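You operate a simulated robot arm through the tools that you are given. There is no shell and no other tool. Be economical: measure what you need, move in short steps, check, and stop when the job is done.

You are at the controls of a simulated robot arm. One attempt, no reset.

TASK
Put two of the sleeves from the top of the low table on the pane there.

It is judged by the outcome, as a careful person would: the job done as asked, and still so three seconds after it is handed in. It fails if anything else is knocked over, pushed out of place, dropped, spilled or broken.

THE ROBOT
A 7-joint arm with a two-finger parallel gripper, fixed in place. Base frame: the origin is at the foot of the arm, x ahead of it, y to its left, z up; the work surface is at about z = 0. Lengths are in cm, angles in degrees, forces in N, time in s.
With the tool pointing down near the work surface it reaches from about 22 to 58 cm from the base axis. Its first joint turns from -66.0 to 66.0 degrees. Payload 2.5 kg.
The tool frame sits at the grasp point between the pads (the TCP): z along the fingers, y along the line on which they close. The tips reach 2.3 cm beyond it. The gripper opens to 9.4 cm. The fingers are 3.8 cm wide and 1 cm thick; the gripper's body (5.4 by 9.6 cm) begins 3.9 cm behind the TCP.
Orientation is that of the tool frame in the base frame, as a unit quaternion [x, y, z, w]. With the fingers straight down and closing along the base's y, the tool's x points along the base's -x, its y along +y and its z along -z.

THE INTERFACE
- The arm moves only by the tool arm_command. Its argument "deltas" is a list of rows, each a list of 6 numbers: the shift along the tool's x, y, z in cm, then the turn, a rotation vector about the tool's x, y, z in degrees. In form: [[tx, ty, tz, ax, ay, az], ...]. A call has 1 to 10 rows; each row is the pose to reach, as a shift and turn from the pose commanded when the call began, along the tool's axes at that moment. "gripper" is the gripper command, from -1 (shut) to 1 (fully open), values between in proportion, set as the call begins (left out, the last holds). Rows are played at 5 a second. More than 5 cm and 8.6 degrees between two rows, or a gripper value outside its range, and nothing of the call is played. A pose out of reach is approached as far as the arm can. The call stops where the force on the tool passes 40 N (or 10 N more than at its start, if that is more) or the arm is blocked; 0.2 s more then pass. The fingers move at their own pace (about 10.8 cm/s each) and stop on an object; they squeeze with about 30 N. The grip force told is the motor's: it shows also when the fingers shut on nothing. Time passes only in rows, and 0.2 s behind the last, so rows that repeat a pose let the fingers close. The reply holds the time, the measured pose of the TCP, the force on the tool along the base axes, the opening and the grip force, in the units named above and with some noise.
- Cameras (640 x 400 px; columns grow to the right, rows downward): "scene" is fixed at [12.96, -42, 53.62]; the picture's right is [0.70, -0.71, 0.00], its down [-0.45, -0.44, -0.78] and it looks along [0.55, 0.54, -0.63] (base axes); focal length 364 px, centre (320, 200). "wrist" rides on the gripper at [-3.9, 0, -4.4] in the tool frame; the picture's right is [0.00, -1.00, 0.00], its down [0.97, 0.00, -0.24] and it looks along [0.24, 0.00, 0.97] (tool axes); focal length 218 px, centre (320, 200).
- get_image(camera): a new picture of that camera. No time passes.
- pixel_to_xyz(camera, pixels): for up to 12 pixels [column, row] of the newest picture of that camera ("zoom" is the newest enlarged one), the place [x, y, z] in the base frame of the surface seen there, good to about 0.2 cm. No time passes.
- enlarge(camera, box): a new picture of the part [left, top, right, bottom] of that camera's present view, enlarged. No time passes.
- sign_off(): hands the job in; it is judged then, once.

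Keep the steps short. Do not move on a guess: measure, check each grasp and each placing, and mend mistakes. In all there are 60 turns and 20 pictures (those below and enlarged ones count). Leave the gripper open and the arm clear of the work at the hand-in unless told otherwise, and finish with a single line.

The tools are called by a JSON object that holds its "name" and its "arguments". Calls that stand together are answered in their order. arm_command: Moves the arm, as the interface text tells. Its arguments: {"type":"object","properties":{"deltas":{"type":"array","items":{"type":"array","items":{"type":"number"}}},"gripper":{"type":"number"}},"required":["deltas"]} The other tools are called the same way: get_image (camera) takes a picture; pixel_to_xyz (camera, pixels) gives the place of the surface under pixels of a picture; enlarge (camera, box) takes an enlarged picture of a part of a camera's view; sign_off () hands the job in.

At the start:

```text
time_s: 0.0
tool_pos: [30.85, -1.25, 30.09]
orientation: [0.0, 1.0, -0.001, 0.0]
ft_force: [-1.0, -0.8, -0.6]
width: 9.38
grasp_force: 0.1
```

scene: 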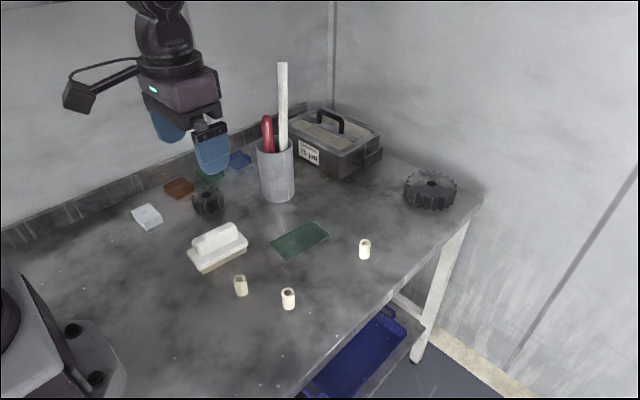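
wrist: 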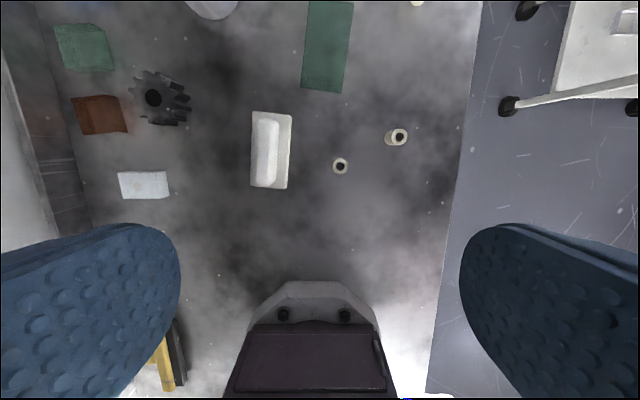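

I see three small pale sleeves near (241,286), (288,298) and (364,249), and a green flat piece at (300,240). I'll look at these closer before measuring.

{"name": "enlarge", "arguments": {"camera": "scene", "box": [180, 200, 400, 338]}}

{"name": "enlarge", "arguments": {"camera": "scene", "box": [110, 110, 302, 230]}}

{"name": "pixel_to_xyz", "arguments": {"camera": "scene", "pixels": [[241, 279], [241, 290], [288, 291], [288, 302], [364, 241], [364, 253], [271, 240], [285, 260], [328, 237], [313, 222], [300, 241], [255, 275]]}}

```text
2.90 times, centred on (290, 269) of scene
```

zoom: 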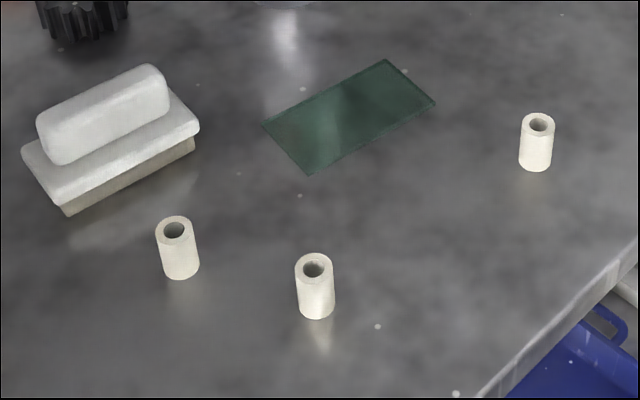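

```text
3.33 times, centred on (206, 170) of scene
```

zoom: 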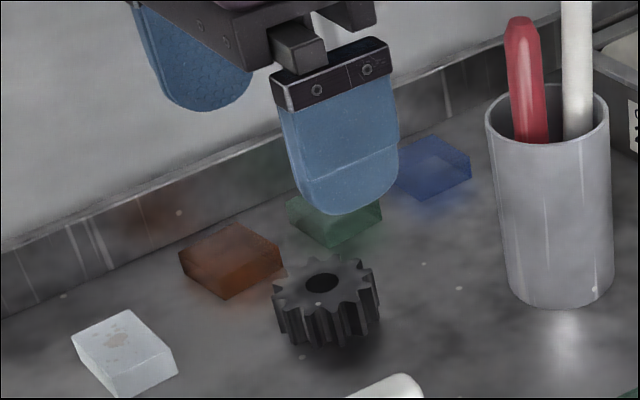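

```text
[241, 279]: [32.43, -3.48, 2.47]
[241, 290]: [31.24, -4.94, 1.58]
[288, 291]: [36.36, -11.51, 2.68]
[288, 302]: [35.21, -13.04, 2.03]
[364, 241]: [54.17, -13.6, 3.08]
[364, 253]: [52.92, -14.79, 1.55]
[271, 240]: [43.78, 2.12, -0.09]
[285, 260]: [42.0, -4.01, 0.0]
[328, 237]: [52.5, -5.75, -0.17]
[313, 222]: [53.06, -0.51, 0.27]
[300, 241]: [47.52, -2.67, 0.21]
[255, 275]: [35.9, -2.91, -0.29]
```

The three sleeves stand upright, about 3 cm high, and the green pane lies flat, about 11 x 5.6 cm, centred near (47.6, -2.4). The nearest sleeve is near (32.0, -4.1). I'll go above it at z = 14 with the gripper part open and look from there.

{"name": "arm_command", "arguments": {"deltas": [[-0.3, -0.7, 4, 0, 0, 0], [-0.6, -1.4, 8, 0, 0, 0], [-0.9, -2.1, 12, 0, 0, 0], [-1.15, -2.85, 16, 0, 0, 0], [-1.15, -2.85, 16, 0, 0, 0]], "gripper": 0.1}}

{"name": "get_image", "arguments": {"camera": "wrist"}}

```text
time_s: 1.2
tool_pos: [31.99, -4.4, 14.17]
orientation: [0.0, 1.0, -0.001, 0.001]
ft_force: [0.1, 0.2, -0.3]
width: 5.16
grasp_force: 0.0
```

```text
15 pictures are left
```

wrist: 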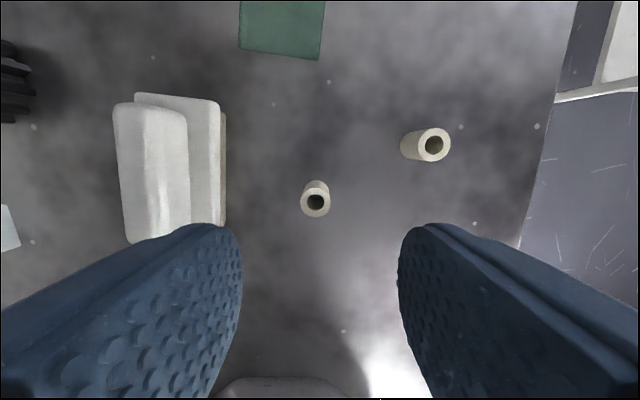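

Sleeve A's top shows at (316,202) with rim from 301 to 330; B's top is at (434,146). I'll measure the rims, the pane's near edge and the brush edge.

{"name": "pixel_to_xyz", "arguments": {"camera": "wrist", "pixels": [[304, 203], [327, 203], [316, 192], [316, 213], [422, 146], [447, 146], [434, 134], [434, 158], [242, 45], [317, 55], [222, 160], [228, 200]]}}

```text
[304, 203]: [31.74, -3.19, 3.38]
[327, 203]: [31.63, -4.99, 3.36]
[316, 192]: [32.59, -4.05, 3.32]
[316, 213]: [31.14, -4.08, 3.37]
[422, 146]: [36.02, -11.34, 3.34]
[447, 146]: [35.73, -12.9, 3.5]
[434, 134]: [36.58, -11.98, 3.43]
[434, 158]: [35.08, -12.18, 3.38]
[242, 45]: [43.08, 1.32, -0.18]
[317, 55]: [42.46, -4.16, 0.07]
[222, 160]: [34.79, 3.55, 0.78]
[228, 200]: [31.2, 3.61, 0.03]
```

Sleeve A: centre (31.8, -4.1), top at 3.4. The brush is at y = 3.5 or more, so it is clear of the fingers. I'll lower to z ≈ 7 first and check the pose.

{"name": "arm_command", "arguments": {"deltas": [[0.1, 0, 3.5, 0, 0, 0], [0.2, 0.1, 7, 0, 0, 0], [0.2, 0.1, 7, 0, 0, 0]]}}

```text
time_s: 2.0
tool_pos: [31.93, -3.99, 7.09]
orientation: [0.0, 1.0, 0.0, 0.001]
ft_force: [0.2, -0.1, 0.2]
width: 5.16
grasp_force: 0.1
```

The pose reads (31.9, -4.0, 7.1), centred on the sleeve. I'll lower 4.2 to z ≈ 2.9.

{"name": "arm_command", "arguments": {"deltas": [[0, -0.1, 2.2, 0, 0, 0], [0, -0.1, 4.2, 0, 0, 0], [0, -0.1, 4.2, 0, 0, 0]]}}

```text
time_s: 2.8
tool_pos: [31.95, -4.04, 2.82]
orientation: [0.0, 1.0, 0.0, 0.001]
ft_force: [0.7, 0.2, 0.1]
width: 5.19
grasp_force: 0.0
```

No contact force, z = 2.8. Closing on the sleeve while holding the pose.

{"name": "arm_command", "arguments": {"deltas": [[0, 0, 0, 0, 0, 0], [0, 0, 0, 0, 0, 0], [0, 0, 0, 0, 0, 0], [0, 0, 0, 0, 0, 0]], "gripper": -1}}

```text
time_s: 3.8
tool_pos: [31.88, -3.92, 2.78]
orientation: [0.0, 1.0, 0.0, 0.0]
ft_force: [0.1, 0.4, 0.0]
width: 1.81
grasp_force: 30.3
```

The fingers stopped at 1.81 cm with 30 N, so the sleeve is held. Raising it 6 cm.

{"name": "arm_command", "arguments": {"deltas": [[0, 0, -2, 0, 0, 0], [0, 0, -6, 0, 0, 0], [0, 0, -6, 0, 0, 0]]}}

```text
time_s: 4.6
tool_pos: [32.03, -4.05, 8.73]
orientation: [0.0, 1.0, 0.0, 0.0]
ft_force: [-0.2, -0.2, -0.1]
width: 1.78
grasp_force: 29.6
```

Still held at 1.78 cm. Next, carry it at z ≈ 8.7 to above the far half of the pane (50.2, -2.7), where the path is free.

{"name": "arm_command", "arguments": {"deltas": [[-3.5, 0.2, 0, 0, 0, 0], [-7.5, 0.5, 0, 0, 0, 0], [-11.5, 0.8, 0, 0, 0, 0], [-15, 1.1, 0, 0, 0, 0], [-18.3, 1.35, 0, 0, 0, 0], [-18.3, 1.35, 0, 0, 0, 0]]}}

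{"name": "get_image", "arguments": {"camera": "scene"}}

{"name": "get_image", "arguments": {"camera": "wrist"}}

```text
time_s: 6.0
tool_pos: [50.12, -2.79, 9.12]
orientation: [0.0, 1.0, 0.0, 0.0]
ft_force: [-0.1, -1.1, 0.4]
width: 1.8
grasp_force: 30.0
```

```text
14 pictures are left
```

scene: 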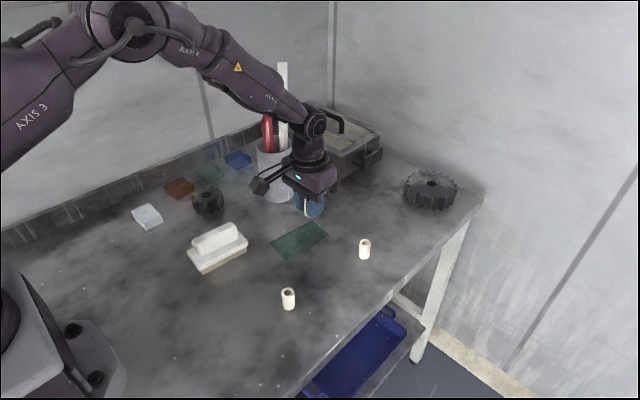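

```text
13 pictures are left
```

wrist: 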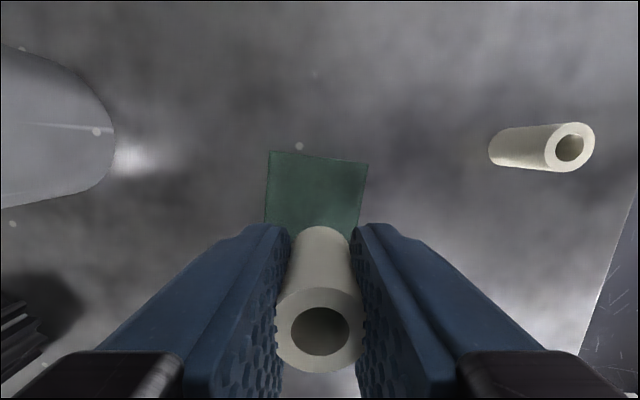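

The sleeve is upright in the fingers. The cup stands to the left, so I'll measure its nearest points plus the pane's far corners at (270,152) and (367,164).

{"name": "pixel_to_xyz", "arguments": {"camera": "wrist", "pixels": [[272, 155], [364, 167], [268, 210], [358, 220], [316, 190], [112, 140], [100, 180], [60, 190], [300, 120], [20, 206], [506, 155]]}}

{"name": "pixel_to_xyz", "arguments": {"camera": "scene", "pixels": [[288, 64], [270, 195], [262, 150], [291, 190]]}}

```text
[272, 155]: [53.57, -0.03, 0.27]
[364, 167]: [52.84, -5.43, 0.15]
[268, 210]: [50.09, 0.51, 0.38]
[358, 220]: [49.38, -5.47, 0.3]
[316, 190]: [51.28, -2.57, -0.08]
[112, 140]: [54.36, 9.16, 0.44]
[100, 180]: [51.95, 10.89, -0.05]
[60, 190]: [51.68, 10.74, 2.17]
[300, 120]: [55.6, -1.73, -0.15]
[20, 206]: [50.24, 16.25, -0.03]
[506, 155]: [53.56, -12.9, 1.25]
```

```text
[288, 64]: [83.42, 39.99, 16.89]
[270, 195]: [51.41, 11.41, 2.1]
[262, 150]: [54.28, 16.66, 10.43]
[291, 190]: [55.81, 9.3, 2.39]
```

The cup is at y > 9, clear. The pane at x = 50.2 spans y 0.5 to -5.5, so I'm centred. I'll lower to just above the pane, 5.5 cm down.

{"name": "arm_command", "arguments": {"deltas": [[0, 0, 2, 0, 0, 0], [0, 0, 4, 0, 0, 0], [0, 0, 5, 0, 0, 0], [0, 0, 5.5, 0, 0, 0], [0, 0, 5.5, 0, 0, 0]]}}

```text
time_s: 7.2
tool_pos: [50.16, -2.71, 3.45]
orientation: [0.001, 1.0, 0.0, -0.001]
ft_force: [0.0, -0.2, -0.8]
width: 1.79
grasp_force: 29.8
```

At z = 3.45 with no contact yet. Next come small steps of 0.1 down until a light force shows.

{"name": "arm_command", "arguments": {"deltas": [[0, 0, 0.1, 0, 0, 0], [0, 0, 0.2, 0, 0, 0], [0, 0, 0.3, 0, 0, 0], [0, 0, 0.3, 0, 0, 0]]}}

```text
time_s: 8.2
tool_pos: [50.26, -2.6, 3.13]
orientation: [-0.001, 1.0, 0.0, 0.0]
ft_force: [-5.5, 0.9, 13.9]
width: 1.81
grasp_force: 29.8
```

Contact: 14 N upward at z ≈ 3.1, so the sleeve sits on the pane. I'll ease up 0.1 and open to about 4.5 cm.

{"name": "arm_command", "arguments": {"deltas": [[0, 0, -0.1, 0, 0, 0], [0, 0, -0.1, 0, 0, 0]]}}

{"name": "arm_command", "arguments": {"deltas": [[0, 0, 0, 0, 0, 0], [0, 0, 0, 0, 0, 0], [0, 0, 0, 0, 0, 0]], "gripper": 0}}

```text
time_s: 8.8
tool_pos: [50.33, -2.6, 3.23]
orientation: [0.0, 1.0, 0.0, 0.002]
ft_force: [2.2, 1.9, 6.6]
width: 1.78
grasp_force: 29.7
```

```text
time_s: 9.6
tool_pos: [50.17, -2.61, 3.09]
orientation: [0.001, 1.0, 0.0, 0.0]
ft_force: [-0.5, 0.6, 0.0]
width: 4.69
grasp_force: 0.0
```

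Released at width 4.7 with the force gone. Raising 8 cm straight up and looking.

{"name": "arm_command", "arguments": {"deltas": [[0, 0, -2, 0, 0, 0], [0, 0, -5, 0, 0, 0], [0, 0, -9, 0, 0, 0], [0, 0, -9, 0, 0, 0]]}}

{"name": "get_image", "arguments": {"camera": "wrist"}}

```text
time_s: 10.6
tool_pos: [49.97, -2.64, 12.04]
orientation: [0.0, 1.0, 0.001, 0.0]
ft_force: [0.4, 0.0, 0.9]
width: 4.69
grasp_force: 0.0
```

```text
12 pictures are left
```

wrist: 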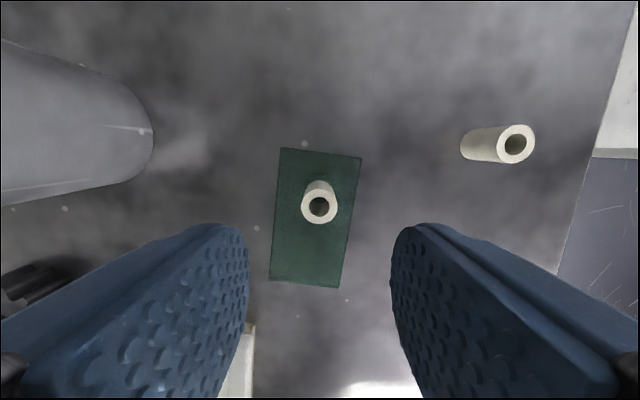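

The sleeve stands upright on the pane's far half. I'll measure the pane's corners and the sleeve rim, and move at this height to above sleeve B (35.8, -12.1).

{"name": "pixel_to_xyz", "arguments": {"camera": "wrist", "pixels": [[284, 151], [358, 160], [272, 278], [336, 285], [305, 206], [332, 206], [319, 194], [319, 219]]}}

{"name": "arm_command", "arguments": {"deltas": [[3.6, -2.35, 0, 0, 0, 0], [7.2, -4.7, 0, 0, 0, 0], [10.8, -7.05, 0, 0, 0, 0], [14.3, -9.4, 0, 0, 0, 0], [14.3, -9.4, 0, 0, 0, 0]]}}

{"name": "get_image", "arguments": {"camera": "wrist"}}

```text
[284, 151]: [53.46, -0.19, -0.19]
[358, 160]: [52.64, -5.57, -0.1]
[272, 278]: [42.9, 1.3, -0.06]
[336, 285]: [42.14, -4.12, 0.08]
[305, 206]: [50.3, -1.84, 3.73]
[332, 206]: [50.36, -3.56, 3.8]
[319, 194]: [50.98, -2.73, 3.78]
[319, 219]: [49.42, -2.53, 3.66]
```

```text
time_s: 11.8
tool_pos: [35.59, -12.32, 12.07]
orientation: [0.0, 1.0, 0.0, 0.001]
ft_force: [-0.1, -0.6, 0.4]
width: 4.72
grasp_force: 0.0
```

```text
11 pictures are left
```

wrist: 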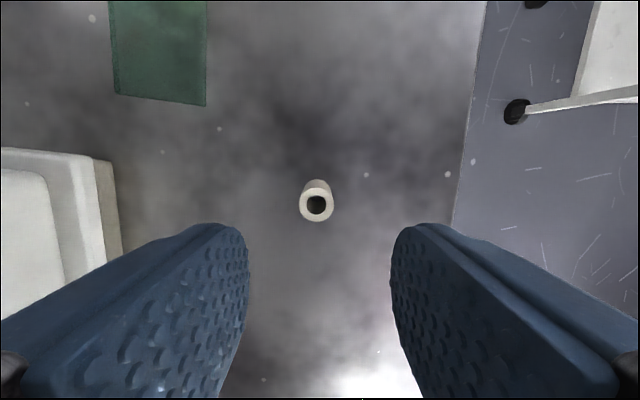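

Sleeve B's top at (316,206) lies midway between the fingers. Lowering to z ≈ 2.9 around it.

{"name": "arm_command", "arguments": {"deltas": [[0, 0.1, 3.5, 0, 0, 0], [0, 0.1, 6.5, 0, 0, 0], [0, 0.1, 8.2, 0, 0, 0], [0, 0.1, 9.2, 0, 0, 0], [0, 0.1, 9.2, 0, 0, 0]]}}

```text
time_s: 13.0
tool_pos: [35.94, -12.12, 2.8]
orientation: [0.0, 1.0, 0.0, 0.0]
ft_force: [-0.6, -0.2, -0.1]
width: 4.7
grasp_force: 0.0
```

At (35.9, -12.1, 2.8) without contact. Closing.

{"name": "arm_command", "arguments": {"deltas": [[0, 0, 0, 0, 0, 0], [0, 0, 0, 0, 0, 0], [0, 0, 0, 0, 0, 0], [0, 0, 0, 0, 0, 0]], "gripper": -1}}

```text
time_s: 14.0
tool_pos: [35.91, -12.02, 2.71]
orientation: [0.0, 1.0, 0.0, 0.0]
ft_force: [-0.2, 0.6, -0.1]
width: 1.8
grasp_force: 29.7
```

Held at 1.80 cm. Raising 6 cm, then over to the near half of the pane at about (45.0, -2.0).

{"name": "arm_command", "arguments": {"deltas": [[0, 0, -2, 0, 0, 0], [0, 0, -6, 0, 0, 0], [-2.3, 2.5, -6, 0, 0, 0], [-4.6, 5, -6, 0, 0, 0], [-6.9, 7.5, -6, 0, 0, 0], [-9.1, 10.1, -6, 0, 0, 0], [-9.1, 10.1, -6, 0, 0, 0]]}}

{"name": "get_image", "arguments": {"camera": "wrist"}}

```text
time_s: 15.6
tool_pos: [44.9, -1.59, 9.01]
orientation: [0.0, 1.0, -0.001, 0.0]
ft_force: [-0.2, 0.1, 0.6]
width: 1.79
grasp_force: 29.5
```

```text
10 pictures are left
```

wrist: 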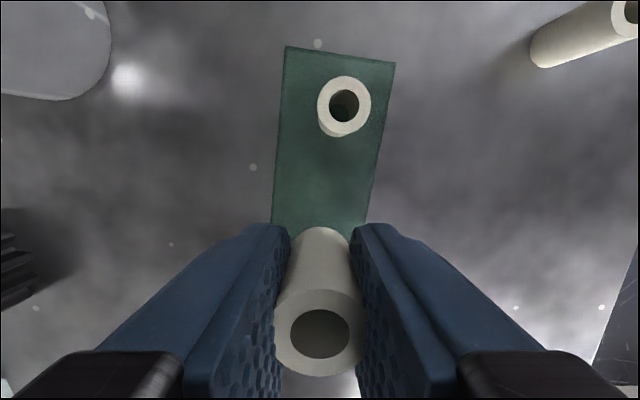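

The sleeve is held upright with the first one standing well ahead of it. Lowering 5.5 cm to just above the pane.

{"name": "arm_command", "arguments": {"deltas": [[0, 0, 2, 0, 0, 0], [0, 0, 4, 0, 0, 0], [0, 0, 5, 0, 0, 0], [0, 0, 5.5, 0, 0, 0], [0, 0, 5.5, 0, 0, 0]]}}

{"name": "arm_command", "arguments": {"deltas": [[0, 0, 0.1, 0, 0, 0], [0, 0, 0.2, 0, 0, 0], [0, 0, 0.2, 0, 0, 0]]}}

```text
time_s: 16.8
tool_pos: [44.91, -1.8, 3.42]
orientation: [0.0, 1.0, 0.0, 0.0]
ft_force: [0.9, 0.0, -0.7]
width: 1.81
grasp_force: 30.1
```

```text
time_s: 17.6
tool_pos: [44.93, -1.75, 3.22]
orientation: [0.0, 1.0, 0.0, 0.0]
ft_force: [-0.1, 0.0, -0.2]
width: 1.79
grasp_force: 30.7
```

No contact yet at 3.22. One more 0.1 step.

{"name": "arm_command", "arguments": {"deltas": [[0, 0, 0.05, 0, 0, 0], [0, 0, 0.1, 0, 0, 0], [0, 0, 0.1, 0, 0, 0]]}}

```text
time_s: 18.4
tool_pos: [45.0, -1.81, 3.2]
orientation: [-0.001, 1.0, 0.0, 0.001]
ft_force: [-0.2, 0.4, -0.4]
width: 1.78
grasp_force: 30.5
```

Still none. Two more 0.05 steps.

{"name": "arm_command", "arguments": {"deltas": [[0, 0, 0.05, 0, 0, 0], [0, 0, 0.1, 0, 0, 0], [0, 0, 0.1, 0, 0, 0]]}}

```text
time_s: 19.2
tool_pos: [44.91, -1.81, 3.03]
orientation: [0.001, 1.0, 0.0, 0.0]
ft_force: [-1.5, -0.9, 3.7]
width: 1.8
grasp_force: 30.0
```

Light contact of 3.7 N: the sleeve rests on the pane. Opening to about 4.5 cm, then straight up.

{"name": "arm_command", "arguments": {"deltas": [[0, 0, 0, 0, 0, 0], [0, 0, 0, 0, 0, 0], [0, 0, 0, 0, 0, 0]], "gripper": 0}}

{"name": "arm_command", "arguments": {"deltas": [[0, 0, -2, 0, 0, 0], [0, 0, -5, 0, 0, 0], [0, 0, -9, 0, 0, 0], [0, 0, -13, 0, 0, 0], [0, 0, -13, 0, 0, 0]]}}

{"name": "get_image", "arguments": {"camera": "wrist"}}

```text
time_s: 20.0
tool_pos: [44.9, -1.84, 3.16]
orientation: [0.0, 1.0, 0.0, 0.0]
ft_force: [0.8, -0.2, 0.4]
width: 4.71
grasp_force: 0.1
```

```text
time_s: 21.2
tool_pos: [44.88, -1.98, 16.22]
orientation: [0.0, 1.0, 0.0, 0.0]
ft_force: [-0.3, -0.2, -0.2]
width: 4.7
grasp_force: 0.0
```

```text
9 pictures are left
```

wrist: 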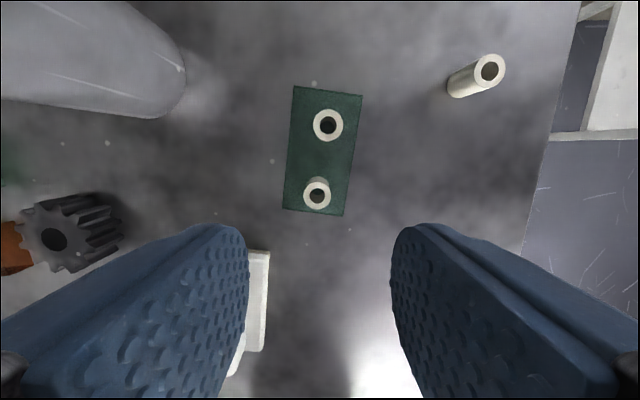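

Both sleeves stand upright on the pane, at (328,125) and (317,194). I'll back the arm off up and toward the base, fully open, and check from the scene camera.

{"name": "arm_command", "arguments": {"deltas": [[0, 0, -4, 0, 0, 0], [0, 0, -8, 0, 0, 0], [4, 0, -10, 0, 0, 0], [8, 0, -12, 0, 0, 0], [12, 0, -13, 0, 0, 0], [12, 0, -13, 0, 0, 0]], "gripper": 1}}

{"name": "get_image", "arguments": {"camera": "scene"}}

```text
time_s: 22.6
tool_pos: [32.72, -1.99, 29.37]
orientation: [0.001, 1.0, 0.0, 0.0]
ft_force: [0.2, 0.3, -1.1]
width: 9.41
grasp_force: 0.0
```

```text
8 pictures are left
```

scene: 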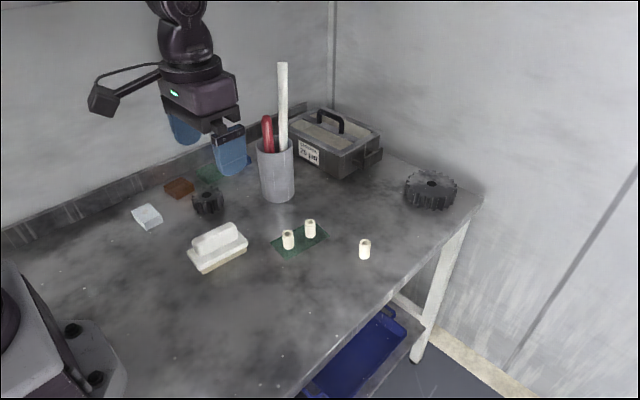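

The scene shows two sleeves upright on the pane at (288,240) and (310,229), the third untouched at (364,249), and everything else in place. The gripper is open and clear, so I'm handing in.

{"name": "sign_off", "arguments": {}}

```text
The job is handed in.
```

Two sleeves now stand upright on the green pane, the third sleeve and everything else are where they were, and the arm is clear with its gripper open.
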